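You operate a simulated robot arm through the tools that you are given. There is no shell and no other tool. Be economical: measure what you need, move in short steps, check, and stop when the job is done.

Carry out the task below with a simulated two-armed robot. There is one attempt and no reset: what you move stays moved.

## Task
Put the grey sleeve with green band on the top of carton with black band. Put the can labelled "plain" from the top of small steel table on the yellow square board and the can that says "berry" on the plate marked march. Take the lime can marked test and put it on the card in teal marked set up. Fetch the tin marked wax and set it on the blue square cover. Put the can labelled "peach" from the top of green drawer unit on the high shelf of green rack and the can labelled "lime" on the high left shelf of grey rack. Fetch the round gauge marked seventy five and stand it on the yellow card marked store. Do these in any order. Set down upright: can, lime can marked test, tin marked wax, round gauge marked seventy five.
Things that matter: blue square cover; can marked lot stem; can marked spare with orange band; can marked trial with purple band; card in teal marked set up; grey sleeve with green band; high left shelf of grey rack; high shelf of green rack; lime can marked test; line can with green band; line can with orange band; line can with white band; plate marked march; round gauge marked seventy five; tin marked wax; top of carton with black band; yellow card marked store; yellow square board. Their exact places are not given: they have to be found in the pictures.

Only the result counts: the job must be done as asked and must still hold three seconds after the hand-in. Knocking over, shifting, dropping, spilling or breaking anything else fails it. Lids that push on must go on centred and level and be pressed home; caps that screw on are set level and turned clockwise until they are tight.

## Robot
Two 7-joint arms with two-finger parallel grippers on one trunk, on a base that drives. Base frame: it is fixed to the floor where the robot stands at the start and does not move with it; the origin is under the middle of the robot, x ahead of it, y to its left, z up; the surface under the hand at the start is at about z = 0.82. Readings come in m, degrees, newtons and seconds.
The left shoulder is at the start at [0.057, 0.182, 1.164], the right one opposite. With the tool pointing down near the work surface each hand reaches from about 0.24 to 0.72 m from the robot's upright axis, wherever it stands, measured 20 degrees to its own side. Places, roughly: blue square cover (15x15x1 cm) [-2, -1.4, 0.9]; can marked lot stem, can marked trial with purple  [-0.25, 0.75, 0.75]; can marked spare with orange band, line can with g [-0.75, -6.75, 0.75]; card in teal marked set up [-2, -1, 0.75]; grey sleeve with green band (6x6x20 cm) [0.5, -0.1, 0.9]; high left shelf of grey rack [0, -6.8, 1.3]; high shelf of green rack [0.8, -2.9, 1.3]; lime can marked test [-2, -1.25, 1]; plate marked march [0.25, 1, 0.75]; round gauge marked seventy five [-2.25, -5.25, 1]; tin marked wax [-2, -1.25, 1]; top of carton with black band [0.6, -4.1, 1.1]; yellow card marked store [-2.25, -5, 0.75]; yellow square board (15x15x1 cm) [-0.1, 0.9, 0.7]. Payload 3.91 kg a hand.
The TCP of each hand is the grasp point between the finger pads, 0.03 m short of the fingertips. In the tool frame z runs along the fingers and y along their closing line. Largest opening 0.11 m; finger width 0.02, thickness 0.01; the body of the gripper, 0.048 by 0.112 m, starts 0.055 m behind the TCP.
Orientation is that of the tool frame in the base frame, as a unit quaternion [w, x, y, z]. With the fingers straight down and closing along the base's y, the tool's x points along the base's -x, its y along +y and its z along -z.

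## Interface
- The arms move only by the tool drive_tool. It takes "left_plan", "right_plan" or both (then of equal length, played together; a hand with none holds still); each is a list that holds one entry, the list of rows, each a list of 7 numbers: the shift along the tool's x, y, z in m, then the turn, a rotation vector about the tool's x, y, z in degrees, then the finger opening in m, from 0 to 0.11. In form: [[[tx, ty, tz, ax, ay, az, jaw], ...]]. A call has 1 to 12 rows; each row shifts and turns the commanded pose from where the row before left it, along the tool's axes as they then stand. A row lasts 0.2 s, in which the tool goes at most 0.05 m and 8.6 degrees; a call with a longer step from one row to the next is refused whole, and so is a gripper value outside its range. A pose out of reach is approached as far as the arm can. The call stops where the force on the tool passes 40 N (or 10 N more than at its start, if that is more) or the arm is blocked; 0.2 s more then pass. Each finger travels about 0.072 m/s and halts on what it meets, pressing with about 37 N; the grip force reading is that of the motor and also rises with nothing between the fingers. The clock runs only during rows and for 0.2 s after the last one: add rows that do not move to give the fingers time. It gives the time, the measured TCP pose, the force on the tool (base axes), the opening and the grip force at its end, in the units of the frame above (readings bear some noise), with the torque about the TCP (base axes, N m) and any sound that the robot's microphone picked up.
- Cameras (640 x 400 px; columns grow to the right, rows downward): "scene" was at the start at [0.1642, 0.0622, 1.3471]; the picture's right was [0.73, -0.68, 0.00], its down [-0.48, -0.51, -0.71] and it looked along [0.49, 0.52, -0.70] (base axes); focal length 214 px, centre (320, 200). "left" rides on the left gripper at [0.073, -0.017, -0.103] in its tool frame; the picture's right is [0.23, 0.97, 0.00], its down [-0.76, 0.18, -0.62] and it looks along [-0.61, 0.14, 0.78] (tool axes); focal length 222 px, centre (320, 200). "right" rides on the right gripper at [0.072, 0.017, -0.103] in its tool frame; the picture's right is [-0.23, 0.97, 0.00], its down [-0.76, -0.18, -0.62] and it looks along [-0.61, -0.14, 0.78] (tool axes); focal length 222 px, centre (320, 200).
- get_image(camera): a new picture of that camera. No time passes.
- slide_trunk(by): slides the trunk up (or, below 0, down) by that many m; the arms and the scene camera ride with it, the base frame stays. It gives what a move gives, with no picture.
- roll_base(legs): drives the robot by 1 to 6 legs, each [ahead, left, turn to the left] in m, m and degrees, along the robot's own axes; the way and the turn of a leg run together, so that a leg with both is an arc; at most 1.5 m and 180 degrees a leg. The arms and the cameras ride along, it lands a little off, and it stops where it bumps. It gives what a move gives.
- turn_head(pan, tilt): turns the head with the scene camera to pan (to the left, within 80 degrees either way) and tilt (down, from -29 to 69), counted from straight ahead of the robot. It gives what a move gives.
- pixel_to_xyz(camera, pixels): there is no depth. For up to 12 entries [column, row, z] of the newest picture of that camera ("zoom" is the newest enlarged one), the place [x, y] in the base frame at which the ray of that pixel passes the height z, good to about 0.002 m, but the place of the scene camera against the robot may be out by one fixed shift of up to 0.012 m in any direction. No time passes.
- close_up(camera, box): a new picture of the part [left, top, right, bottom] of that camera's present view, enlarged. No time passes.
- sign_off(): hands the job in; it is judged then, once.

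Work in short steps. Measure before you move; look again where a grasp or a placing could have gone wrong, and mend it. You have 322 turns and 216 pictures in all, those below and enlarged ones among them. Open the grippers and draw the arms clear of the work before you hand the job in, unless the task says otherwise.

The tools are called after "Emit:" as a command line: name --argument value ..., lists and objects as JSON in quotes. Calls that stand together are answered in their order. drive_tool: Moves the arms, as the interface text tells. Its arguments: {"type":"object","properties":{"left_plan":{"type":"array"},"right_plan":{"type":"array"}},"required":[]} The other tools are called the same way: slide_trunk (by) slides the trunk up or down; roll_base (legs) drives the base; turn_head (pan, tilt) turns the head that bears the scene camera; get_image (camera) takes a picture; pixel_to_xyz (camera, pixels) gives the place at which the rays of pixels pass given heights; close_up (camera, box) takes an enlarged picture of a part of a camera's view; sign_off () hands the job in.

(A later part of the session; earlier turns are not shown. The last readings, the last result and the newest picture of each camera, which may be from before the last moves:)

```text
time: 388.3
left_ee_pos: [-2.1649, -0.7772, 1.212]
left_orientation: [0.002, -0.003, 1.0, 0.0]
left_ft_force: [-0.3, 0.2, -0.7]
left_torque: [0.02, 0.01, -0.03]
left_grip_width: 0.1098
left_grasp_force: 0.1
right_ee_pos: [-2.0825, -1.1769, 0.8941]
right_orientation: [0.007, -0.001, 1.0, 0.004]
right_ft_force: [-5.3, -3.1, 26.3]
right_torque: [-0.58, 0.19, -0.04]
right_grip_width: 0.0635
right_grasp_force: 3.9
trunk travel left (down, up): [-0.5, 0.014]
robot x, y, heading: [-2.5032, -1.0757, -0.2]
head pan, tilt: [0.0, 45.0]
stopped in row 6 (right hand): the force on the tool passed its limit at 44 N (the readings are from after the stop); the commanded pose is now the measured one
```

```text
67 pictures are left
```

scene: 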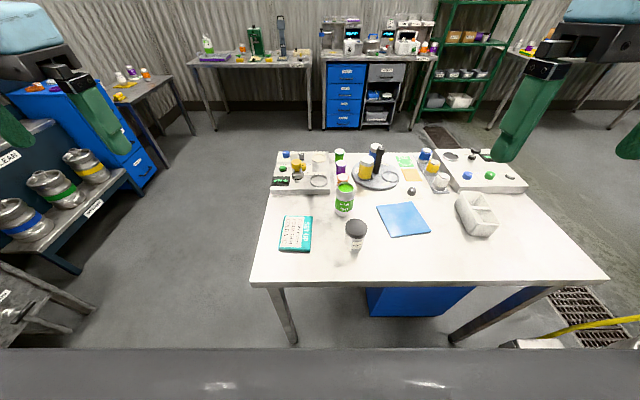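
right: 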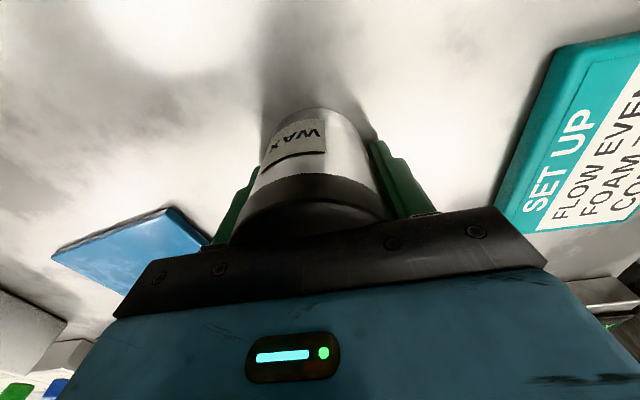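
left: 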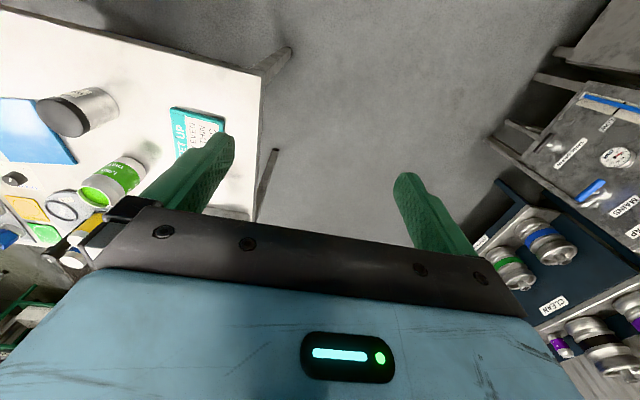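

The palm touched the lid (z≈0.95). Raise 8 mm and finish closing, then lift.

Emit:
drive_tool --right_plan '[[[0, 0, -0.008, 0, 0, 0, 0.065], [0, 0, 0, 0, 0, 0, 0.05], [0, 0, 0, 0, 0, 0, 0.045], [0, 0, 0, 0, 0, 0, 0.045], [0, 0, -0.03, 0, 0, 0, 0.045], [0, 0, -0.03, 0, 0, 0, 0.045], [0, 0, 0, 0, 0, 0, 0.045]]]'

Emit:
get_image --camera "right"

```text
time: 389.9
left_ee_pos: [-2.1625, -0.7762, 1.2108]
left_orientation: [0.0, -0.004, 1.0, 0.0]
left_ft_force: [0.7, -0.7, -1.0]
left_torque: [-0.01, 0.02, -0.01]
left_grip_width: 0.11
left_grasp_force: 0.1
right_ee_pos: [-2.0833, -1.1774, 0.9589]
right_orientation: [0.003, 0.0, 1.0, 0.002]
right_ft_force: [-0.2, -0.1, -1.8]
right_torque: [-0.01, -0.02, -0.06]
right_grip_width: 0.0607
right_grasp_force: 37.7
trunk travel left (down, up): [-0.5, 0.014]
robot x, y, heading: [-2.5057, -1.0738, -0.1]
head pan, tilt: [0.0, 45.0]
```

```text
66 pictures are left
```

right: 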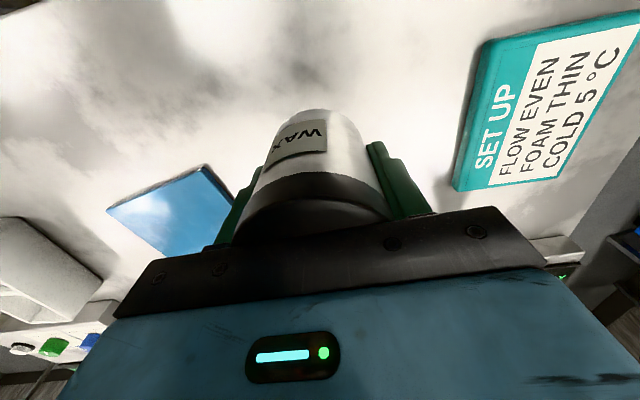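

Tin held. Move it over the blue cover's centre.

Emit:
drive_tool --right_plan '[[[-0.0208, -0.04, 0, 0, 0, 0, 0.045], [-0.0208, -0.04, 0, 0, 0, 0, 0.045], [-0.0208, -0.04, 0, 0, 0, 0, 0.045], [-0.0208, -0.04, 0, 0, 0, 0, 0.045], [-0.0208, -0.04, 0, 0, 0, 0, 0.045], [0, 0, 0, 0, 0, 0, 0.045]]]'

Emit:
get_image --camera "right"

```text
time: 391.3
left_ee_pos: [-2.1629, -0.7757, 1.2104]
left_orientation: [0.0, -0.003, 1.0, 0.0]
left_ft_force: [0.1, 0.2, 0.3]
left_torque: [-0.01, 0.0, 0.0]
left_grip_width: 0.11
left_grasp_force: 0.0
right_ee_pos: [-1.9807, -1.3782, 0.9587]
right_orientation: [0.004, -0.001, 1.0, 0.002]
right_ft_force: [-0.3, 0.1, -1.1]
right_torque: [0.02, -0.02, 0.01]
right_grip_width: 0.0608
right_grasp_force: 36.8
trunk travel left (down, up): [-0.5, 0.014]
robot x, y, heading: [-2.5001, -1.0733, -0.3]
head pan, tilt: [0.0, 45.0]
```

```text
65 pictures are left
```

right: 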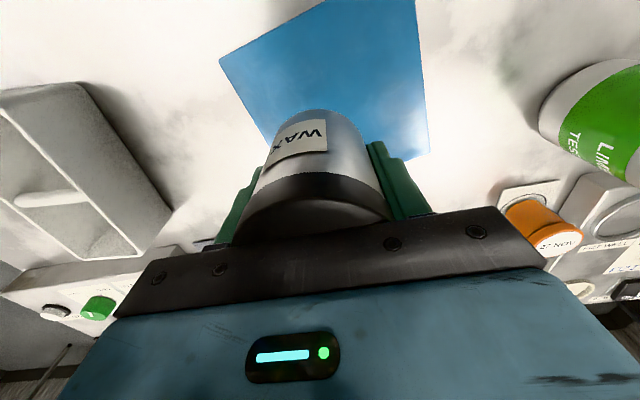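

Emit:
pixel_to_xyz --camera "right" --pixels '[[219, 60, 0.835], [430, 155, 0.835], [327, 0, 0.835]]'

```text
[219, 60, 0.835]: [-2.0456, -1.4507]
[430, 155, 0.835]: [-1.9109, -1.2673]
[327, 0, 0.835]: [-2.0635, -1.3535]
```

Centre ≈(-1.979,-1.365); shift 1.3 cm and lower to contact.

Emit:
drive_tool --right_plan '[[[0, 0.013, 0.02, 0, 0, 0, 0.045], [0, 0, 0.018, 0, 0, 0, 0.045], [0, 0, 0.006, 0, 0, 0, 0.045], [0, 0, 0.003, 0, 0, 0, 0.045], [0, 0, 0, 0, 0, 0, 0.045]]]'

Emit:
get_image --camera "right"

```text
time: 392.5
left_ee_pos: [-2.163, -0.7767, 1.211]
left_orientation: [0.0, -0.003, 1.0, 0.0]
left_ft_force: [0.2, 0.0, 0.0]
left_torque: [-0.03, -0.01, 0.0]
left_grip_width: 0.11
left_grasp_force: 0.2
right_ee_pos: [-1.9794, -1.3644, 0.9097]
right_orientation: [0.004, -0.002, 1.0, 0.002]
right_ft_force: [-0.1, 0.1, -1.5]
right_torque: [-0.03, -0.03, -0.04]
right_grip_width: 0.0613
right_grasp_force: 37.1
trunk travel left (down, up): [-0.5, 0.014]
robot x, y, heading: [-2.5055, -1.0731, -0.1]
head pan, tilt: [0.0, 45.0]
```

```text
64 pictures are left
```

right: 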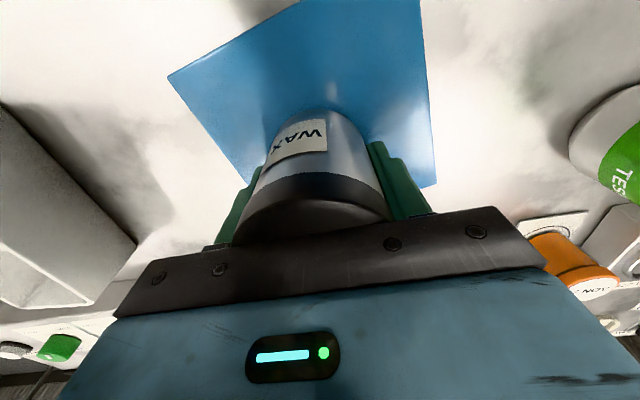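

No contact yet; lower 3 mm steps until contact.

Emit:
drive_tool --right_plan '[[[0, 0, 0.003, 0, 0, 0, 0.045], [0, 0, 0.002, 0, 0, 0, 0.045], [0, 0, 0, 0, 0, 0, 0.045]]]'

```text
time: 393.3
left_ee_pos: [-2.1626, -0.7768, 1.2113]
left_orientation: [0.001, -0.004, 1.0, 0.0]
left_ft_force: [-0.8, 0.0, -0.1]
left_torque: [-0.01, 0.0, 0.03]
left_grip_width: 0.1102
left_grasp_force: 0.0
right_ee_pos: [-1.9789, -1.3643, 0.9048]
right_orientation: [0.003, -0.001, 1.0, 0.002]
right_ft_force: [0.7, -0.7, -1.7]
right_torque: [-0.01, -0.03, 0.0]
right_grip_width: 0.0608
right_grasp_force: 37.2
trunk travel left (down, up): [-0.5, 0.014]
robot x, y, heading: [-2.506, -1.0707, -0.1]
head pan, tilt: [0.0, 45.0]
```

Emit:
drive_tool --right_plan '[[[0, 0, 0.003, 0, 0, 0, 0.045], [0, 0, 0.003, 0, 0, 0, 0.045], [0, 0, 0, 0, 0, 0, 0.045]]]'

Emit:
get_image --camera "right"

```text
time: 394.1
left_ee_pos: [-2.165, -0.7748, 1.2117]
left_orientation: [0.002, -0.003, 1.0, 0.0]
left_ft_force: [0.6, -0.3, -0.4]
left_torque: [-0.01, 0.0, 0.01]
left_grip_width: 0.1097
left_grasp_force: 0.0
right_ee_pos: [-1.9784, -1.3643, 0.9048]
right_orientation: [0.007, -0.001, 1.0, 0.002]
right_ft_force: [-3.2, -4.3, 27.3]
right_torque: [-0.45, 0.9, 0.05]
right_grip_width: 0.0613
right_grasp_force: 36.7
trunk travel left (down, up): [-0.5, 0.014]
robot x, y, heading: [-2.5024, -1.0733, -0.0]
head pan, tilt: [0.0, 45.0]
```

```text
63 pictures are left
```

right: 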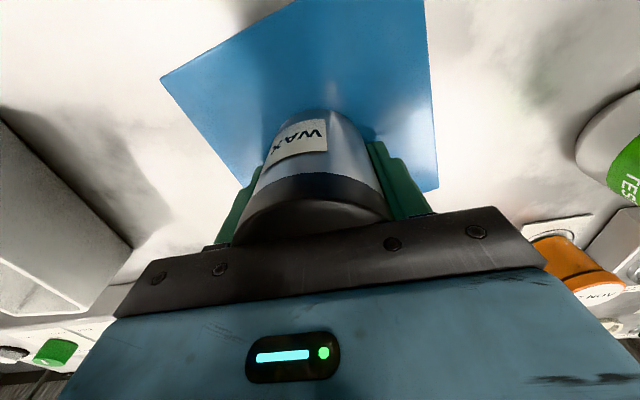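

Contact (27 N). Ease 3 mm, open and rise.

Emit:
drive_tool --right_plan '[[[0, 0, -0.004, 0, 0, 0, 0.045], [0, 0, 0, 0, 0, 0, 0.065], [0, 0, 0, 0, 0, 0, 0.085], [0, 0, 0, 0, 0, 0, 0.11], [0, 0, 0, 0, 0, 0, 0.11], [0, 0, -0.04, 0, 0, 0, 0.11], [0, 0, -0.04, 0, 0, 0, 0.11], [0, 0, -0.04, 0, 0, 0, 0.11], [0, 0, -0.03, 0, 0, 0, 0.11]]]'

Emit:
get_image --camera "right"

```text
time: 396.1
left_ee_pos: [-2.164, -0.7761, 1.2108]
left_orientation: [0.0, -0.004, 1.0, 0.0]
left_ft_force: [-0.8, -0.2, -0.5]
left_torque: [-0.02, -0.03, 0.0]
left_grip_width: 0.11
left_grasp_force: 0.1
right_ee_pos: [-1.9798, -1.3643, 1.0548]
right_orientation: [0.003, -0.002, 1.0, 0.003]
right_ft_force: [0.0, 0.4, -0.5]
right_torque: [-0.01, 0.03, 0.01]
right_grip_width: 0.1098
right_grasp_force: 0.0
trunk travel left (down, up): [-0.5, 0.014]
robot x, y, heading: [-2.5061, -1.0744, -0.3]
head pan, tilt: [0.0, 45.0]
```

```text
62 pictures are left
```

right: 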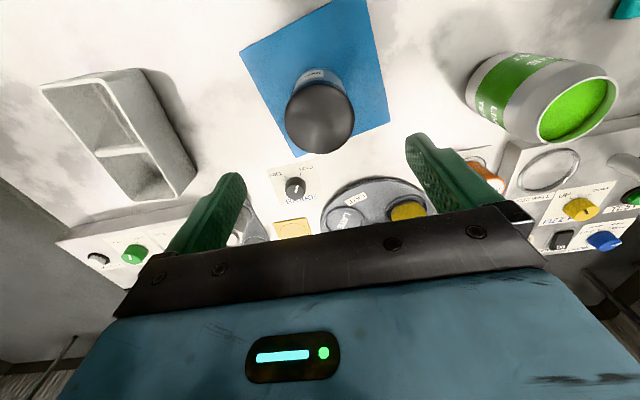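

Tin stands on the blue cover. Move the right hand over the lime TEST can.

Emit:
drive_tool --right_plan '[[[-0.012, 0.041, 0, 0, 0, 0, 0.11], [-0.012, 0.041, 0, 0, 0, 0, 0.11], [-0.012, 0.041, 0, 0, 0, 0, 0.11], [-0.012, 0.041, 0, 0, 0, 0, 0.11], [-0.012, 0.041, 0, 0, 0, 0, 0.11], [0, 0, 0, 0, 0, 0, 0.11]]]'

Emit:
get_image --camera "right"

```text
time: 397.5
left_ee_pos: [-2.1633, -0.7776, 1.2114]
left_orientation: [0.0, -0.003, 1.0, 0.002]
left_ft_force: [-0.2, -0.8, -1.1]
left_torque: [-0.01, 0.01, 0.03]
left_grip_width: 0.11
left_grasp_force: 0.0
right_ee_pos: [-1.9209, -1.1614, 1.0548]
right_orientation: [0.004, 0.0, 1.0, 0.004]
right_ft_force: [0.4, -0.2, 0.2]
right_torque: [0.05, -0.02, -0.02]
right_grip_width: 0.11
right_grasp_force: 0.1
trunk travel left (down, up): [-0.5, 0.014]
robot x, y, heading: [-2.5035, -1.0722, -0.0]
head pan, tilt: [0.0, 45.0]
```

```text
61 pictures are left
```

right: 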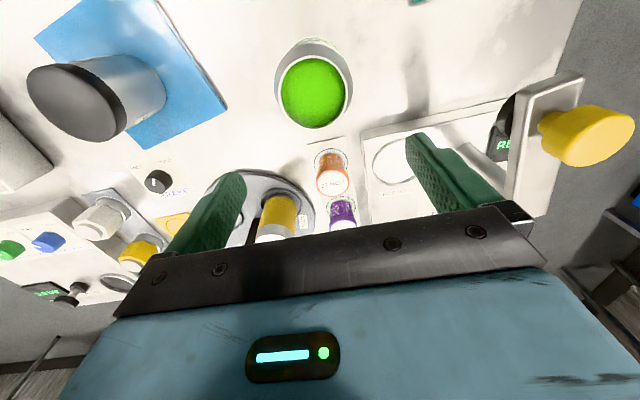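

Emit:
pixel_to_xyz --camera "right" --pixels '[[313, 90, 0.935], [313, 90, 0.95], [313, 90, 0.965], [332, 165, 0.9], [545, 125, 1.05], [515, 125, 1.05], [280, 90, 0.95], [348, 90, 0.95]]'

```text
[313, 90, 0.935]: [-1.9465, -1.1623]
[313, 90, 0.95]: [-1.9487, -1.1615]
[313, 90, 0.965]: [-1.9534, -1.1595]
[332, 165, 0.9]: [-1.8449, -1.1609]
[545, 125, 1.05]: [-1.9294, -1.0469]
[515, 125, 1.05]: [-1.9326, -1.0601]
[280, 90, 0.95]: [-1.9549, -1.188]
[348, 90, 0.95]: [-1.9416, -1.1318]
```

Lime can rim at (-1.952,-1.160), z≈0.965. Shift back 3 cm, descend to TCP 0.925 and grip.

Emit:
drive_tool --right_plan '[[[0.031, 0.001, 0, 0, 0, 0, 0.11], [0, 0, 0.045, 0, 0, 0, 0.11], [0, 0, 0.045, 0, 0, 0, 0.11], [0, 0, 0.038, 0, 0, 0, 0.11], [0, 0, 0, 0, 0, 0, 0.11]]]'

Emit:
get_image --camera "right"

```text
time: 398.7
left_ee_pos: [-2.1635, -0.776, 1.2111]
left_orientation: [0.0, -0.003, 1.0, 0.0]
left_ft_force: [-0.9, -1.2, -0.4]
left_torque: [-0.05, -0.01, 0.01]
left_grip_width: 0.1101
left_grasp_force: 0.0
right_ee_pos: [-1.9502, -1.1586, 0.9252]
right_orientation: [0.005, -0.001, 1.0, 0.002]
right_ft_force: [0.1, -0.2, 1.0]
right_torque: [0.02, 0.03, 0.01]
right_grip_width: 0.1101
right_grasp_force: 0.1
trunk travel left (down, up): [-0.5, 0.014]
robot x, y, heading: [-2.5055, -1.0729, -0.2]
head pan, tilt: [0.0, 45.0]
```

```text
60 pictures are left
```

right: 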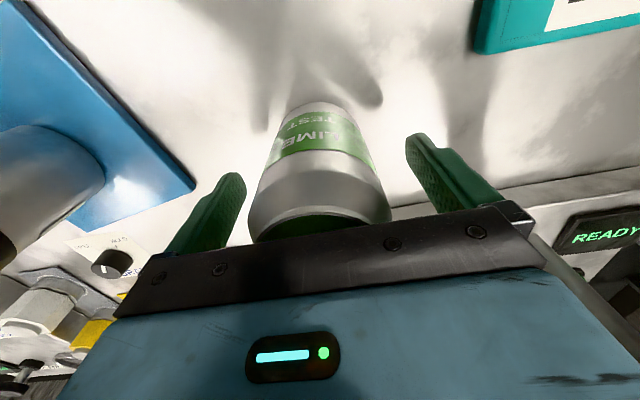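

Well centred. Close and lift 6 cm.

Emit:
drive_tool --right_plan '[[[0, 0, 0, 0, 0, 0, 0.09], [0, 0, 0, 0, 0, 0, 0.07], [0, 0, 0, 0, 0, 0, 0.05], [0, 0, 0, 0, 0, 0, 0.05], [0, 0, 0, 0, 0, 0, 0.05], [0, 0, -0.03, 0, 0, 0, 0.05], [0, 0, -0.03, 0, 0, 0, 0.05], [0.03, 0, 0, 0, 0, 0, 0.05], [0.03, 0, 0, 0, 0, 0, 0.05], [0.03, 0, 0, 0, 0, 0, 0.05], [0, 0, 0, 0, 0, 0, 0.05]]]'

Emit:
get_image --camera "right"

```text
time: 401.1
left_ee_pos: [-2.1624, -0.7766, 1.21]
left_orientation: [-0.001, -0.004, 1.0, 0.0]
left_ft_force: [0.2, 0.5, -0.4]
left_torque: [-0.02, 0.03, 0.02]
left_grip_width: 0.1099
left_grasp_force: 0.0
right_ee_pos: [-2.0395, -1.1594, 0.9859]
right_orientation: [0.004, -0.001, 1.0, 0.003]
right_ft_force: [0.4, 0.2, -3.9]
right_torque: [-0.01, 0.01, -0.03]
right_grip_width: 0.0655
right_grasp_force: 37.1
trunk travel left (down, up): [-0.5, 0.014]
robot x, y, heading: [-2.5014, -1.0754, -0.2]
head pan, tilt: [0.0, 45.0]
```

```text
59 pictures are left
```

right: 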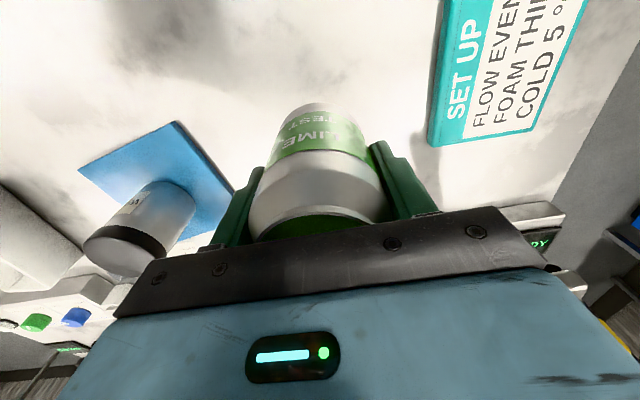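

Emit:
pixel_to_xyz --camera "right" --pixels '[[429, 145, 0.845], [531, 130, 0.845], [590, 5, 0.845], [440, 5, 0.845]]'

Emit:
drive_tool --right_plan '[[[0, 0.04, 0, 0, 0, 0, 0.05], [0, 0.04, 0, 0, 0, 0, 0.05], [0, 0.04, 0, 0, 0, 0, 0.05], [0, 0.03, 0, 0, 0, 0, 0.05], [0, 0, 0, 0, 0, 0, 0.05]]]'

Emit:
get_image --camera "right"

```text
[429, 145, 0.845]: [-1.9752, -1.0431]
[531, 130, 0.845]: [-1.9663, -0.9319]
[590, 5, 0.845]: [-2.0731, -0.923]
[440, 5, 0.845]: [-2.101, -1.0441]
```

```text
time: 402.3
left_ee_pos: [-2.1635, -0.7764, 1.211]
left_orientation: [0.0, -0.004, 1.0, 0.0]
left_ft_force: [0.5, 0.0, 0.2]
left_torque: [0.02, 0.0, 0.02]
left_grip_width: 0.1102
left_grasp_force: 0.0
right_ee_pos: [-2.0413, -1.0099, 0.9874]
right_orientation: [0.005, -0.001, 1.0, 0.002]
right_ft_force: [-0.1, -0.4, -3.7]
right_torque: [0.02, 0.01, -0.02]
right_grip_width: 0.0655
right_grasp_force: 36.7
trunk travel left (down, up): [-0.5, 0.014]
robot x, y, heading: [-2.5047, -1.0732, -0.2]
head pan, tilt: [0.0, 45.0]
```

```text
58 pictures are left
```

right: 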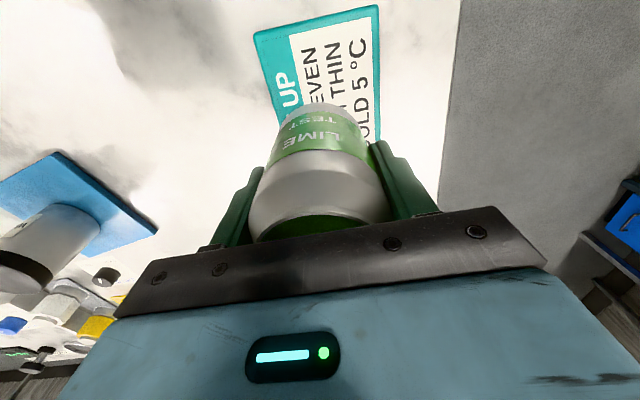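

Shift 2.2 cm to the card centre (-2.04,-0.987) and lower gently.

Emit:
drive_tool --right_plan '[[[0, 0.022, 0, 0, 0, 0, 0.05], [0, 0, 0.02, 0, 0, 0, 0.05], [0, 0, 0.016, 0, 0, 0, 0.05], [0, 0, 0.005, 0, 0, 0, 0.05], [0, 0, 0, 0, 0, 0, 0.05]]]'

Emit:
get_image --camera "right"

```text
time: 403.5
left_ee_pos: [-2.1629, -0.7771, 1.2108]
left_orientation: [0.0, -0.004, 1.0, 0.0]
left_ft_force: [0.8, 0.6, 0.0]
left_torque: [0.06, 0.01, -0.04]
left_grip_width: 0.1099
left_grasp_force: 0.0
right_ee_pos: [-2.0406, -0.9867, 0.9464]
right_orientation: [0.003, 0.0, 1.0, 0.003]
right_ft_force: [-0.5, 0.2, -2.5]
right_torque: [0.0, -0.03, 0.03]
right_grip_width: 0.0655
right_grasp_force: 37.2
trunk travel left (down, up): [-0.5, 0.014]
robot x, y, heading: [-2.5044, -1.0721, -0.2]
head pan, tilt: [0.0, 45.0]
```

```text
57 pictures are left
```

right: 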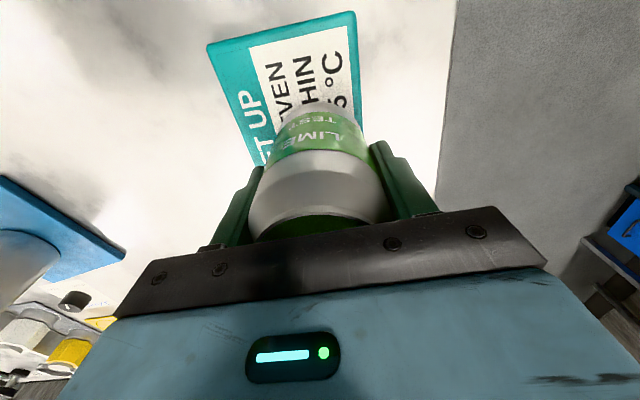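

Emit:
pixel_to_xyz --camera "right" --pixels '[[207, 45, 0.84], [355, 12, 0.84], [362, 120, 0.84], [250, 155, 0.84]]'

```text
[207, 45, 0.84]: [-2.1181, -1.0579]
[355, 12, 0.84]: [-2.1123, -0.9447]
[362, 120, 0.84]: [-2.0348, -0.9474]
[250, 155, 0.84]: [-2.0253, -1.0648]
```

Card centre is y≈-1.002; shift back 1.4 cm and continue down.

Emit:
drive_tool --right_plan '[[[0, -0.014, 0, 0, 0, 0, 0.05], [0, 0, 0.004, 0, 0, 0, 0.05], [0, 0, 0.004, 0, 0, 0, 0.05], [0, 0, 0, 0, 0, 0, 0.05]]]'

```text
time: 404.5
left_ee_pos: [-2.1651, -0.7766, 1.2129]
left_orientation: [0.002, -0.004, 1.0, 0.0]
left_ft_force: [-0.1, -1.3, 0.2]
left_torque: [0.0, 0.01, -0.01]
left_grip_width: 0.11
left_grasp_force: 0.1
right_ee_pos: [-2.0412, -1.0011, 0.9422]
right_orientation: [0.007, -0.001, 1.0, 0.004]
right_ft_force: [0.4, -5.0, 27.5]
right_torque: [-0.64, 0.19, 0.01]
right_grip_width: 0.0655
right_grasp_force: 37.1
trunk travel left (down, up): [-0.5, 0.014]
robot x, y, heading: [-2.5016, -1.0748, -0.3]
head pan, tilt: [0.0, 45.0]
```

Contact. Ease, open and rise; then check with the scene camera.

Emit:
drive_tool --right_plan '[[[0, 0, -0.004, 0, 0, 0, 0.05], [0, 0, 0, 0, 0, 0, 0.065], [0, 0, 0, 0, 0, 0, 0.085], [0, 0, 0, 0, 0, 0, 0.11], [0, 0, 0, 0, 0, 0, 0.11], [0, 0, -0.04, 0, 0, 0, 0.11], [0, 0, -0.04, 0, 0, 0, 0.11], [0, 0, -0.04, 0, 0, 0, 0.11], [0, 0, -0.04, 0, 0, 0, 0.11], [0, -0.04, -0.02, 0, 0, 0, 0.11], [0.02, -0.04, 0, 0, 0, 0, 0.11], [0.03, -0.04, 0, 0, 0, 0, 0.11]]]'

Emit:
close_up --camera "scene" --box '[240, 140, 480, 300]'

```text
time: 407.1
left_ee_pos: [-2.1658, -0.7785, 1.2114]
left_orientation: [0.001, -0.003, 1.0, 0.001]
left_ft_force: [0.5, -0.7, 0.5]
left_torque: [0.01, 0.0, 0.02]
left_grip_width: 0.11
left_grasp_force: 0.0
right_ee_pos: [-2.0918, -1.1235, 1.1208]
right_orientation: [0.004, -0.001, 1.0, 0.004]
right_ft_force: [-0.3, 0.0, -0.2]
right_torque: [0.03, 0.03, -0.01]
right_grip_width: 0.1103
right_grasp_force: 0.0
trunk travel left (down, up): [-0.5, 0.014]
robot x, y, heading: [-2.5071, -1.0754, -0.1]
head pan, tilt: [0.0, 45.0]
```

```text
2.50 times, centred on (360, 220) of scene
```

zoom: 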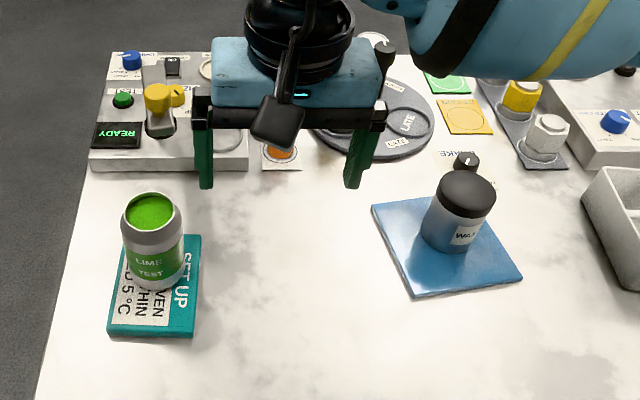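

Both items are placed well. Raise the right hand and drive around to the aisle and down to the gauge table near (-2.25,-5.1).

Emit:
drive_tool --right_plan '[[[0.04, 0, -0.03, 0, 0, 0, 0.11], [0.04, 0, -0.03, 0, 0, 0, 0.11], [0.04, -0.02, -0.02, 0, 0, 0, 0.11], [0.02, -0.04, 0, 0, 0, 0, 0.11], [0, -0.04, 0, 0, 0, 0, 0.11]]]'

Emit:
roll_base --legs '[[-0.12, 0, 0], [0, 0.82, 0], [1.5, 0, 0], [0.1, 0, -90], [1.5, 0, 0], [1.5, 0, 0]]'

Emit:
turn_head --pan -50 --tilt 25

Emit:
get_image --camera "scene"

```text
time: 408.3
left_ee_pos: [-2.1629, -0.7785, 1.212]
left_orientation: [-0.001, -0.004, 1.0, 0.001]
left_ft_force: [0.6, -0.3, 0.1]
left_torque: [0.04, 0.03, -0.01]
left_grip_width: 0.1101
left_grasp_force: 0.1
right_ee_pos: [-2.2328, -1.2239, 1.2013]
right_orientation: [0.004, -0.001, 1.0, 0.004]
right_ft_force: [-0.4, -0.6, 0.4]
right_torque: [-0.02, 0.01, 0.02]
right_grip_width: 0.1098
right_grasp_force: 0.0
trunk travel left (down, up): [-0.5, 0.014]
robot x, y, heading: [-2.5038, -1.0693, -0.2]
head pan, tilt: [0.0, 45.0]
```

```text
time: 441.8
left_ee_pos: [-0.6697, -3.6478, 1.2108]
left_orientation: [0.001, 0.693, 0.721, 0.0]
left_ft_force: [-0.2, 1.6, -0.2]
left_torque: [0.0, -0.03, -0.05]
left_grip_width: 0.1099
left_grasp_force: 0.0
right_ee_pos: [-1.1177, -3.5928, 1.2008]
right_orientation: [0.004, 0.695, 0.719, -0.002]
right_ft_force: [-0.3, -0.8, -0.5]
right_torque: [-0.02, -0.02, -0.01]
right_grip_width: 0.1101
right_grasp_force: 0.0
trunk travel left (down, up): [-0.5, 0.014]
robot x, y, heading: [-0.9769, -3.3192, -88.2]
head pan, tilt: [0.0, 45.0]
```

```text
time: 442.9
left_ee_pos: [-0.6695, -3.647, 1.2113]
left_orientation: [-0.001, 0.694, 0.72, 0.0]
left_ft_force: [0.9, -0.3, -0.4]
left_torque: [0.02, -0.04, 0.01]
left_grip_width: 0.11
left_grasp_force: 0.0
right_ee_pos: [-1.1177, -3.5926, 1.2004]
right_orientation: [0.005, 0.695, 0.719, -0.001]
right_ft_force: [0.2, -0.6, 0.2]
right_torque: [0.0, -0.03, 0.03]
right_grip_width: 0.11
right_grasp_force: 0.2
trunk travel left (down, up): [-0.5, 0.014]
robot x, y, heading: [-0.979, -3.3168, -88.3]
head pan, tilt: [-50.0, 25.0]
```

```text
55 pictures are left
```

scene: 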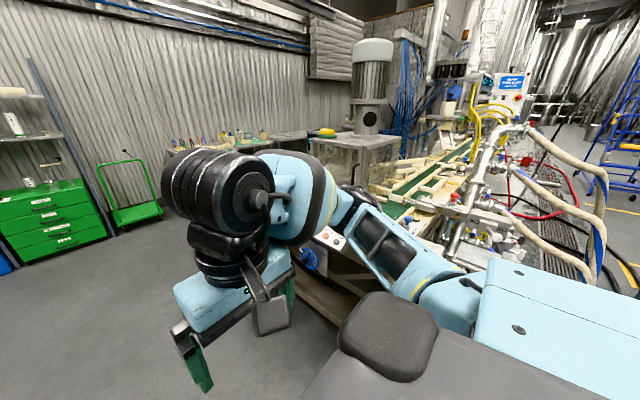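

Continue down the aisle to y≈-4.9 and turn to face −x.

Emit:
roll_base --legs '[[1.5, 0, -1], [0, 0, -90]]'

Emit:
turn_head --pan 0 --tilt 25

Emit:
get_image --camera "scene"

```text
time: 454.1
left_ee_pos: [-1.2993, -5.0922, 1.21]
left_orientation: [0.0, 1.0, 0.004, 0.0]
left_ft_force: [-0.5, -0.4, 0.5]
left_torque: [0.0, 0.0, 0.01]
left_grip_width: 0.11
left_grasp_force: 0.0
right_ee_pos: [-1.2296, -4.6469, 1.1995]
right_orientation: [0.003, 1.0, 0.001, -0.004]
right_ft_force: [0.1, 0.5, 0.2]
right_torque: [0.04, 0.01, 0.02]
right_grip_width: 0.1099
right_grasp_force: 0.0
trunk travel left (down, up): [-0.5, 0.014]
robot x, y, heading: [-0.9608, -4.7984, 179.8]
head pan, tilt: [-50.0, 25.0]
```

```text
time: 455.3
left_ee_pos: [-1.2989, -5.0935, 1.2117]
left_orientation: [0.0, 1.0, 0.003, 0.0]
left_ft_force: [0.5, -0.7, 0.7]
left_torque: [-0.02, -0.02, 0.0]
left_grip_width: 0.1097
left_grasp_force: 0.0
right_ee_pos: [-1.2303, -4.6462, 1.2009]
right_orientation: [0.003, 1.0, 0.0, -0.004]
right_ft_force: [-0.9, 0.4, -0.9]
right_torque: [0.0, 0.01, 0.02]
right_grip_width: 0.1099
right_grasp_force: 0.1
trunk travel left (down, up): [-0.5, 0.014]
robot x, y, heading: [-0.9594, -4.7969, 179.7]
head pan, tilt: [0.0, 25.0]
```

```text
54 pictures are left
```

scene: 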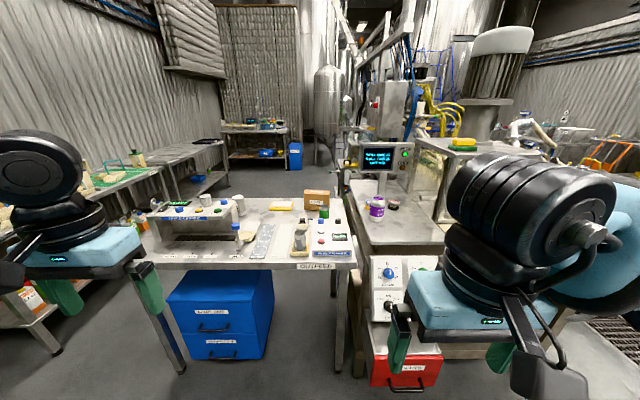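

Zoom on this table to find the gauge and the yellow STORE card.

Emit:
close_up --camera "scene" --box '[140, 180, 360, 275]'

Emit:
pixel_to_xyz --camera "scene" --pixels '[[250, 265, 0.85], [350, 262, 0.85], [338, 200, 0.85], [270, 200, 0.85], [282, 206, 0.86], [320, 206, 0.95]]'

```text
2.91 times, centred on (250, 228) of scene
```

zoom: 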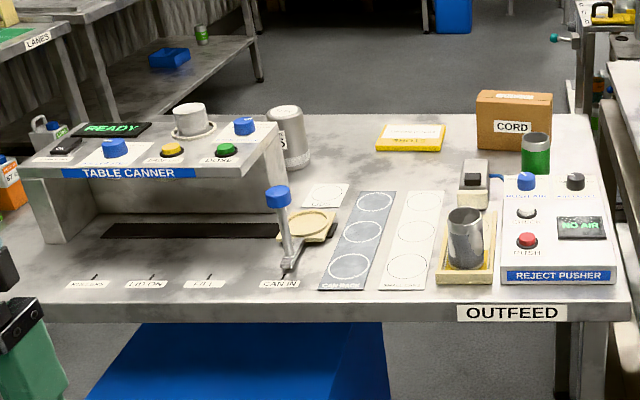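

```text
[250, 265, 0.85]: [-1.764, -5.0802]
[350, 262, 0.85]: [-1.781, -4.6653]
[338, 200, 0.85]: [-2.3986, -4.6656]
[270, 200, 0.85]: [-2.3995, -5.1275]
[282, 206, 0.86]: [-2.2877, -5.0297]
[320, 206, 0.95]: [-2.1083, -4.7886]
```

Emit:
close_up --camera "scene" --box '[220, 190, 310, 245]'

```text
7.11 times, centred on (265, 218) of scene
```

zoom: 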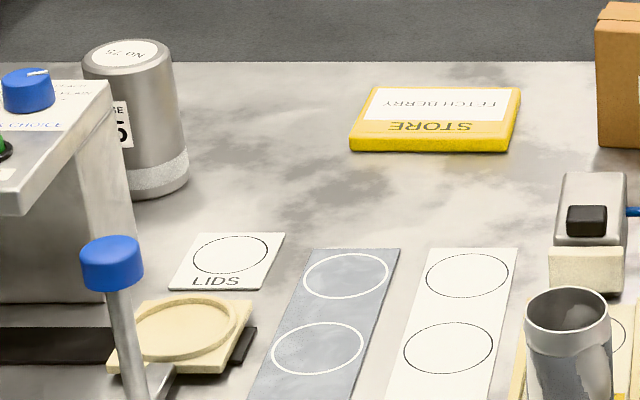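

The gauge (NO.75) stands near the back, left; the STORE card faces the back side. I need to go behind the table; measure the passage at its left end.

Emit:
pixel_to_xyz --camera "scene" --pixels '[[183, 372, 0.0], [60, 352, 0.0], [205, 318, 0.0], [140, 175, 0.75], [165, 205, 0.0], [228, 180, 0.0], [288, 170, 0.0], [150, 218, 0.85], [325, 172, 0.0]]'

Emit:
turn_head --pan 35 --tilt 25

Emit:
get_image --camera "scene"

```text
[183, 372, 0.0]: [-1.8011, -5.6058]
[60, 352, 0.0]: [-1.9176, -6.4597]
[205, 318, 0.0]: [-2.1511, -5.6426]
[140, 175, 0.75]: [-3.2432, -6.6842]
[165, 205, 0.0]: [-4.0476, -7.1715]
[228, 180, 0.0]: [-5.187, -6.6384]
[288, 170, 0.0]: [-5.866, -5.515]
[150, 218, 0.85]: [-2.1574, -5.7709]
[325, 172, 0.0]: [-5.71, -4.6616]
```

```text
time: 456.3
left_ee_pos: [-1.2997, -5.0933, 1.2102]
left_orientation: [0.001, 1.0, 0.004, 0.0]
left_ft_force: [0.2, 0.1, 1.0]
left_torque: [0.02, 0.04, 0.02]
left_grip_width: 0.11
left_grasp_force: 0.0
right_ee_pos: [-1.2296, -4.6466, 1.2013]
right_orientation: [0.003, 1.0, 0.001, -0.005]
right_ft_force: [0.4, 0.7, 1.0]
right_torque: [0.03, -0.02, 0.02]
right_grip_width: 0.11
right_grasp_force: 0.0
trunk travel left (down, up): [-0.5, 0.014]
robot x, y, heading: [-0.9646, -4.7933, 179.7]
head pan, tilt: [35.0, 25.0]
```

```text
51 pictures are left
```

scene: 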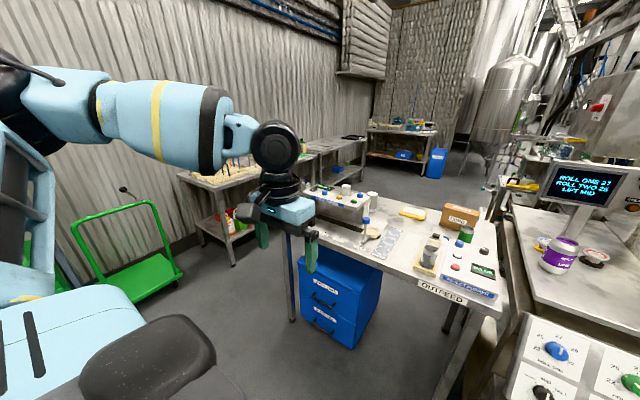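

The passage is ≈0.8 m wide (y −5.65…−6.46). Strafe left to y≈-6.05 and drive through, checking midway.

Emit:
roll_base --legs '[[0, 1.255, 0.3]]'

Emit:
turn_head --pan 0 --tilt 40

Emit:
get_image --camera "scene"

Emit:
pixel_to_xyz --camera "scene" --pixels '[[320, 200, 0.0]]'

```text
time: 467.6
left_ee_pos: [-1.3016, -6.3529, 1.2104]
left_orientation: [0.0, 1.0, 0.004, 0.0]
left_ft_force: [0.7, 0.5, -0.1]
left_torque: [-0.01, -0.03, 0.0]
left_grip_width: 0.11
left_grasp_force: 0.2
right_ee_pos: [-1.2328, -5.907, 1.2002]
right_orientation: [0.004, 1.0, 0.002, -0.004]
right_ft_force: [0.2, -0.4, 0.0]
right_torque: [0.0, -0.02, -0.03]
right_grip_width: 0.11
right_grasp_force: 0.0
trunk travel left (down, up): [-0.5, 0.014]
robot x, y, heading: [-0.9612, -6.06, 180.1]
head pan, tilt: [35.0, 25.0]
```

```text
time: 468.6
left_ee_pos: [-1.3011, -6.3536, 1.2111]
left_orientation: [0.0, 1.0, 0.004, 0.0]
left_ft_force: [0.0, -0.4, 0.6]
left_torque: [0.0, 0.03, -0.02]
left_grip_width: 0.1099
left_grasp_force: 0.0
right_ee_pos: [-1.2339, -5.9064, 1.2004]
right_orientation: [0.003, 1.0, 0.002, -0.004]
right_ft_force: [0.8, 0.2, 0.3]
right_torque: [-0.03, -0.01, -0.01]
right_grip_width: 0.1102
right_grasp_force: 0.1
trunk travel left (down, up): [-0.5, 0.014]
robot x, y, heading: [-0.9604, -6.0574, 179.9]
head pan, tilt: [0.0, 40.0]
```

```text
50 pictures are left
```

scene: 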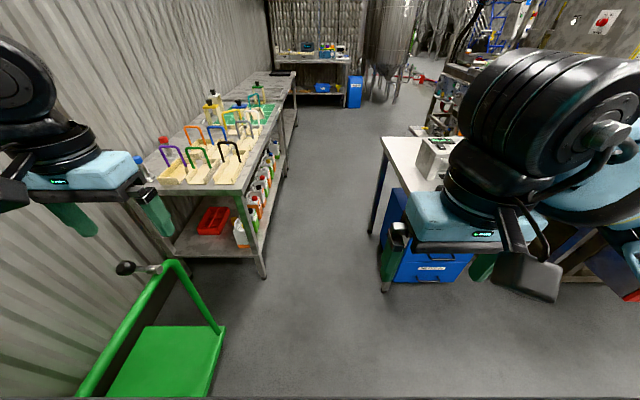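

```text
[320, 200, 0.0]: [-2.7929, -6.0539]
```

Emit:
pixel_to_xyz --camera "scene" --pixels '[[264, 278, 0.0], [240, 190, 0.85], [380, 137, 0.85], [383, 292, 0.0], [372, 235, 0.0], [290, 75, 0.85], [222, 388, 0.12]]'

```text
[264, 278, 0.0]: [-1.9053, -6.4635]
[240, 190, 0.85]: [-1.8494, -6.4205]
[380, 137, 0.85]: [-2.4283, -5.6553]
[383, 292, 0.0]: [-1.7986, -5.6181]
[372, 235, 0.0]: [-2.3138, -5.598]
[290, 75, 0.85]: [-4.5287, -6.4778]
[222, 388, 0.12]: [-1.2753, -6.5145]
```

Corridor centre y≈-6.035. Drive through, then strafe right behind the table and turn to heading 0.

Emit:
roll_base --legs '[[0, -0.022, 0.1], [1.4, 0, 0], [0.55, 0, 0]]'

Emit:
roll_base --legs '[[0, -0.85, 0], [0, 0, 90], [0, 0, 90]]'

Emit:
get_image --camera "scene"

```text
time: 478.8
left_ee_pos: [-3.245, -6.3508, 1.2117]
left_orientation: [0.0, 1.0, 0.011, 0.0]
left_ft_force: [-0.2, 0.1, -0.7]
left_torque: [0.0, -0.01, -0.01]
left_grip_width: 0.1102
left_grasp_force: 0.0
right_ee_pos: [-3.1822, -5.9031, 1.2003]
right_orientation: [0.002, 1.0, 0.009, -0.004]
right_ft_force: [-0.1, -0.6, 0.3]
right_torque: [0.02, -0.01, 0.0]
right_grip_width: 0.1098
right_grasp_force: 0.0
trunk travel left (down, up): [-0.5, 0.014]
robot x, y, heading: [-2.909, -6.0501, -179.4]
head pan, tilt: [0.0, 40.0]
```

```text
time: 494.2
left_ee_pos: [-2.59, -4.9028, 1.2104]
left_orientation: [0.0, -0.017, 1.0, 0.001]
left_ft_force: [-0.7, -0.5, -0.2]
left_torque: [0.02, 0.0, 0.0]
left_grip_width: 0.1099
left_grasp_force: 0.1
right_ee_pos: [-2.6467, -5.35, 1.2]
right_orientation: [0.004, -0.014, 1.0, 0.002]
right_ft_force: [0.8, -0.2, -0.4]
right_torque: [-0.01, -0.02, -0.01]
right_grip_width: 0.1101
right_grasp_force: 0.0
trunk travel left (down, up): [-0.5, 0.014]
robot x, y, heading: [-2.9185, -5.2081, 1.5]
head pan, tilt: [0.0, 40.0]
```

```text
49 pictures are left
```

scene: 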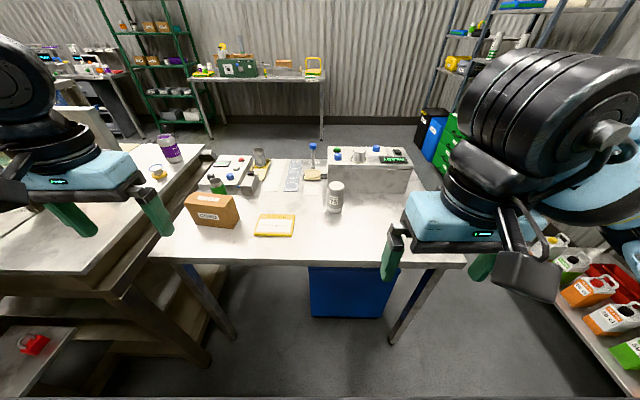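

Behind the OUTFEED table now. Zoom and measure the gauge, card and the table's near edge.

Emit:
close_up --camera "scene" --box '[230, 165, 390, 265]'

Emit:
pixel_to_xyz --camera "zoom" --pixels '[[420, 70, 0.98], [420, 185, 0.85], [110, 195, 0.86], [265, 197, 0.86], [255, 280, 0.86], [92, 275, 0.86], [300, 380, 0.85], [110, 195, 0.84], [265, 197, 0.84], [255, 280, 0.84]]'

```text
4.00 times, centred on (310, 215) of scene
```

zoom: 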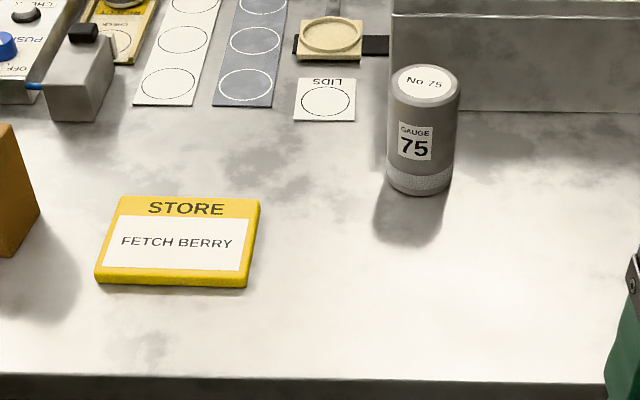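

```text
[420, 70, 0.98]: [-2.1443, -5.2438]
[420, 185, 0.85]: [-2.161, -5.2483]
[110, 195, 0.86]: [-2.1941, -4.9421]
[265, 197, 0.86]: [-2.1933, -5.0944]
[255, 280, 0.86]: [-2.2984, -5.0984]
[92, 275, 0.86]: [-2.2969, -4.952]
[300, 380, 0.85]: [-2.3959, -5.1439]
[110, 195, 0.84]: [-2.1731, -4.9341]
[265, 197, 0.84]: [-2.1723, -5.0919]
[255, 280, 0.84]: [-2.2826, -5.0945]
```

Emit:
pixel_to_xyz --camera "scene" --pixels '[[208, 365, 0.0], [235, 338, 0.0], [77, 328, 0.5], [130, 285, 0.8], [60, 275, 0.85], [391, 343, 0.0]]'

```text
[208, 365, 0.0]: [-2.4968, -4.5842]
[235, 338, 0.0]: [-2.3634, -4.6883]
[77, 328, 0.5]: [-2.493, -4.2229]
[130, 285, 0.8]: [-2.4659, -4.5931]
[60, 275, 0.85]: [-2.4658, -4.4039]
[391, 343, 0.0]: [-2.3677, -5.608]
```

Clear. Correct the heading, shift left 0.105 and forward 0.175.

Emit:
roll_base --legs '[[0, 0.105, -1.5], [0.175, 0, 0]]'

Emit:
get_image --camera "right"

```text
time: 496.9
left_ee_pos: [-2.4104, -4.807, 1.2117]
left_orientation: [0.0, -0.005, 1.0, 0.0]
left_ft_force: [-0.6, 0.4, -0.3]
left_torque: [-0.03, 0.02, 0.01]
left_grip_width: 0.1101
left_grasp_force: 0.1
right_ee_pos: [-2.4791, -5.2525, 1.2018]
right_orientation: [0.004, -0.002, 1.0, 0.003]
right_ft_force: [-0.5, -0.1, -0.1]
right_torque: [0.01, 0.0, -0.01]
right_grip_width: 0.1101
right_grasp_force: 0.1
trunk travel left (down, up): [-0.5, 0.014]
robot x, y, heading: [-2.749, -5.1081, -0.4]
head pan, tilt: [0.0, 40.0]
```

```text
47 pictures are left
```

right: 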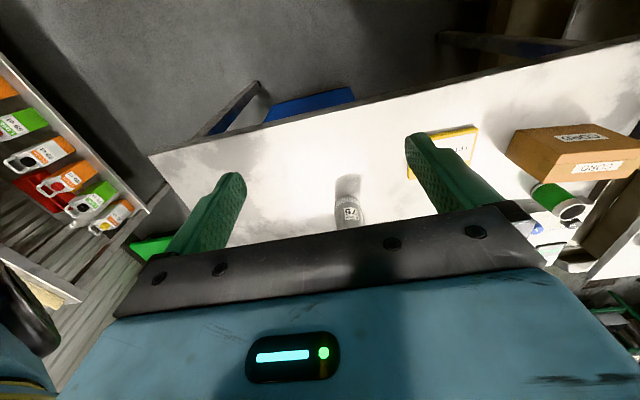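

Bring the right hand above the gauge.

Emit:
drive_tool --right_plan '[[[-0.0441, 0.001, 0.0114, 0, 0, 0, 0.11], [-0.0441, 0.001, 0.0114, 0, 0, 0, 0.11], [-0.0441, 0.001, 0.0114, 0, 0, 0, 0.11], [-0.0441, 0.001, 0.0114, 0, 0, 0, 0.11], [-0.0441, 0.001, 0.0114, 0, 0, 0, 0.11], [-0.0441, 0.001, 0.0114, 0, 0, 0, 0.11], [-0.044, 0.001, 0.0114, 0, 0, 0, 0.11], [0, 0, 0, 0, 0, 0, 0.11]]]'

Emit:
get_image --camera "right"

```text
time: 498.7
left_ee_pos: [-2.409, -4.8075, 1.2115]
left_orientation: [0.001, -0.005, 1.0, -0.001]
left_ft_force: [0.0, 0.0, -0.1]
left_torque: [0.01, 0.0, -0.03]
left_grip_width: 0.1098
left_grasp_force: 0.0
right_ee_pos: [-2.1689, -5.2445, 1.1236]
right_orientation: [0.005, -0.002, 1.0, 0.002]
right_ft_force: [-0.4, -0.4, 0.2]
right_torque: [0.01, 0.0, 0.01]
right_grip_width: 0.1098
right_grasp_force: 0.1
trunk travel left (down, up): [-0.5, 0.014]
robot x, y, heading: [-2.75, -5.105, -0.1]
head pan, tilt: [0.0, 40.0]
```

```text
46 pictures are left
```

right: 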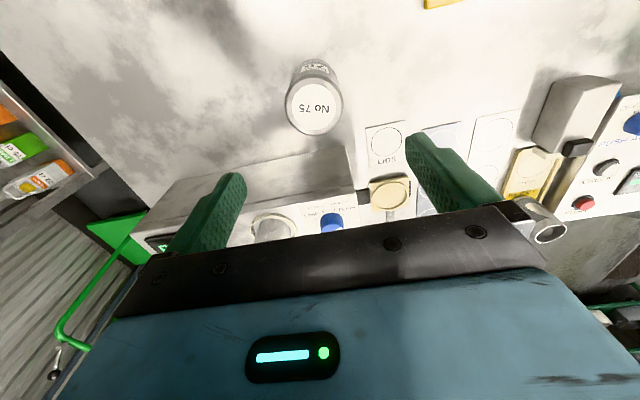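

Emit:
pixel_to_xyz --camera "right" --pixels '[[314, 106, 0.98], [314, 106, 0.96], [314, 106, 0.94], [286, 106, 0.96], [342, 106, 0.96]]'

Emit:
close_up --camera "scene" --box '[230, 165, 390, 265]'

```text
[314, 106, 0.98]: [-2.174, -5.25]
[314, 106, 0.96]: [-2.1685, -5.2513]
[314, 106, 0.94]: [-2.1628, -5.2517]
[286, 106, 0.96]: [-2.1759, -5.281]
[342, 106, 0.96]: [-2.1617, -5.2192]
```

```text
4.00 times, centred on (310, 215) of scene
```

zoom: 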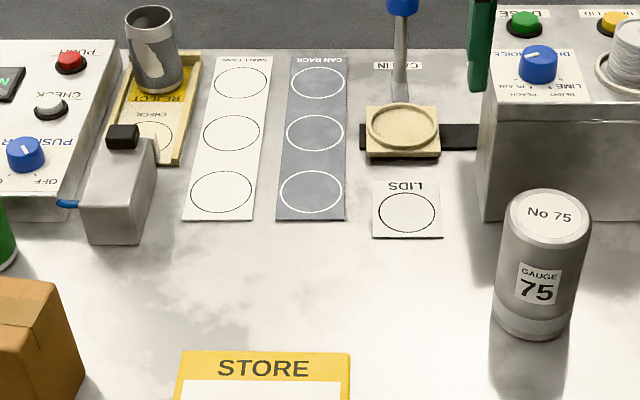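

Gauge at (-2.169,-5.250). Descend to TCP 0.935 and look.

Emit:
drive_tool --right_plan '[[[0, -0.006, 0.04, 0, 0, 0, 0.11], [0, 0, 0.04, 0, 0, 0, 0.11], [0, 0, 0.04, 0, 0, 0, 0.11], [0, 0, 0.035, 0, 0, 0, 0.11], [0, 0, 0.033, 0, 0, 0, 0.11], [0, 0, 0, 0, 0, 0, 0.11]]]'

Emit:
get_image --camera "right"

```text
time: 500.1
left_ee_pos: [-2.4098, -4.8067, 1.2121]
left_orientation: [0.002, -0.004, 1.0, 0.0]
left_ft_force: [-0.5, 0.0, 0.1]
left_torque: [-0.05, 0.0, -0.01]
left_grip_width: 0.1103
left_grasp_force: 0.2
right_ee_pos: [-2.1681, -5.2495, 0.9358]
right_orientation: [0.004, -0.002, 1.0, 0.002]
right_ft_force: [-0.1, -0.1, 0.2]
right_torque: [-0.02, -0.01, -0.02]
right_grip_width: 0.1103
right_grasp_force: 0.0
trunk travel left (down, up): [-0.5, 0.014]
robot x, y, heading: [-2.7495, -5.1053, -0.3]
head pan, tilt: [0.0, 40.0]
```

```text
44 pictures are left
```

right: 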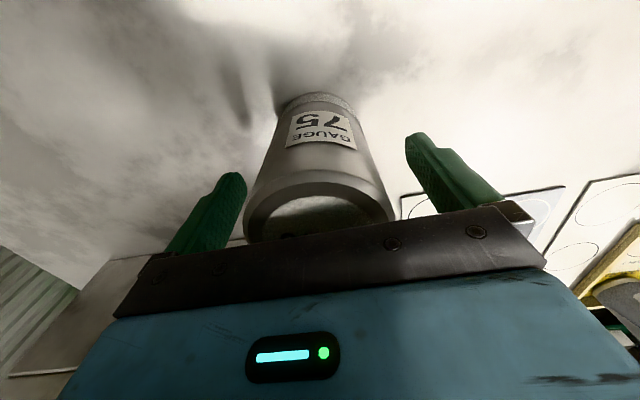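

Centred. Close, lift 7 cm and carry toward the STORE card.

Emit:
drive_tool --right_plan '[[[0, 0, 0, 0, 0, 0, 0.08], [0, 0, 0, 0, 0, 0, 0.055], [0, 0, 0, 0, 0, 0, 0.045], [0, 0, 0, 0, 0, 0, 0.045], [0, 0, -0.035, 0, 0, 0, 0.045], [0, 0, -0.035, 0, 0, 0, 0.045], [0.0127, 0.0397, 0, 0, 0, 0, 0.045], [0.0127, 0.0397, 0, 0, 0, 0, 0.045], [0.0127, 0.0397, 0, 0, 0, 0, 0.045], [0.0127, 0.0397, 0, 0, 0, 0, 0.045], [0.0127, 0.0397, 0, 0, 0, 0, 0.045], [0, 0, 0, 0, 0, 0, 0.045]]]'

Emit:
get_image --camera "right"

```text
time: 502.7
left_ee_pos: [-2.4091, -4.8075, 1.2112]
left_orientation: [0.0, -0.004, 1.0, 0.001]
left_ft_force: [-0.1, 0.1, 0.2]
left_torque: [-0.02, -0.03, 0.03]
left_grip_width: 0.1099
left_grasp_force: 0.0
right_ee_pos: [-2.2333, -5.0521, 1.0073]
right_orientation: [0.004, -0.002, 1.0, 0.003]
right_ft_force: [0.1, -0.3, -2.6]
right_torque: [0.02, -0.05, 0.01]
right_grip_width: 0.0653
right_grasp_force: 37.1
trunk travel left (down, up): [-0.5, 0.014]
robot x, y, heading: [-2.748, -5.1027, -0.0]
head pan, tilt: [0.0, 40.0]
```

```text
43 pictures are left
```

right: 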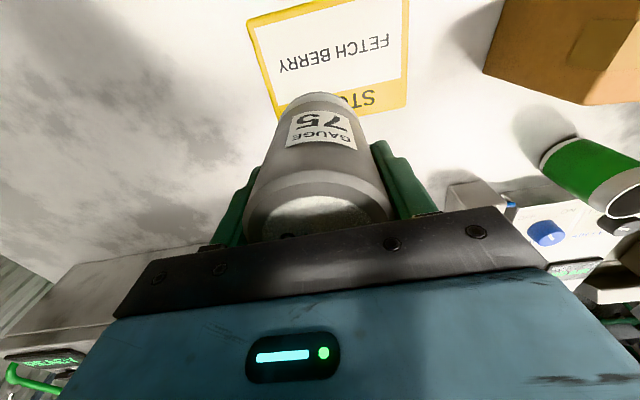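

Emit:
pixel_to_xyz --camera "right" --pixels '[[248, 22, 0.86], [408, 0, 0.86], [406, 105, 0.86], [276, 118, 0.86], [248, 22, 0.85], [406, 105, 0.85]]'

```text
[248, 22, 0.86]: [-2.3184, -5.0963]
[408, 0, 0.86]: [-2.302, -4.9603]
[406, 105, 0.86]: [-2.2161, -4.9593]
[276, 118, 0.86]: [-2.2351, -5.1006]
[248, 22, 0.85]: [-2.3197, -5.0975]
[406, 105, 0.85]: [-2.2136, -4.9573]
```

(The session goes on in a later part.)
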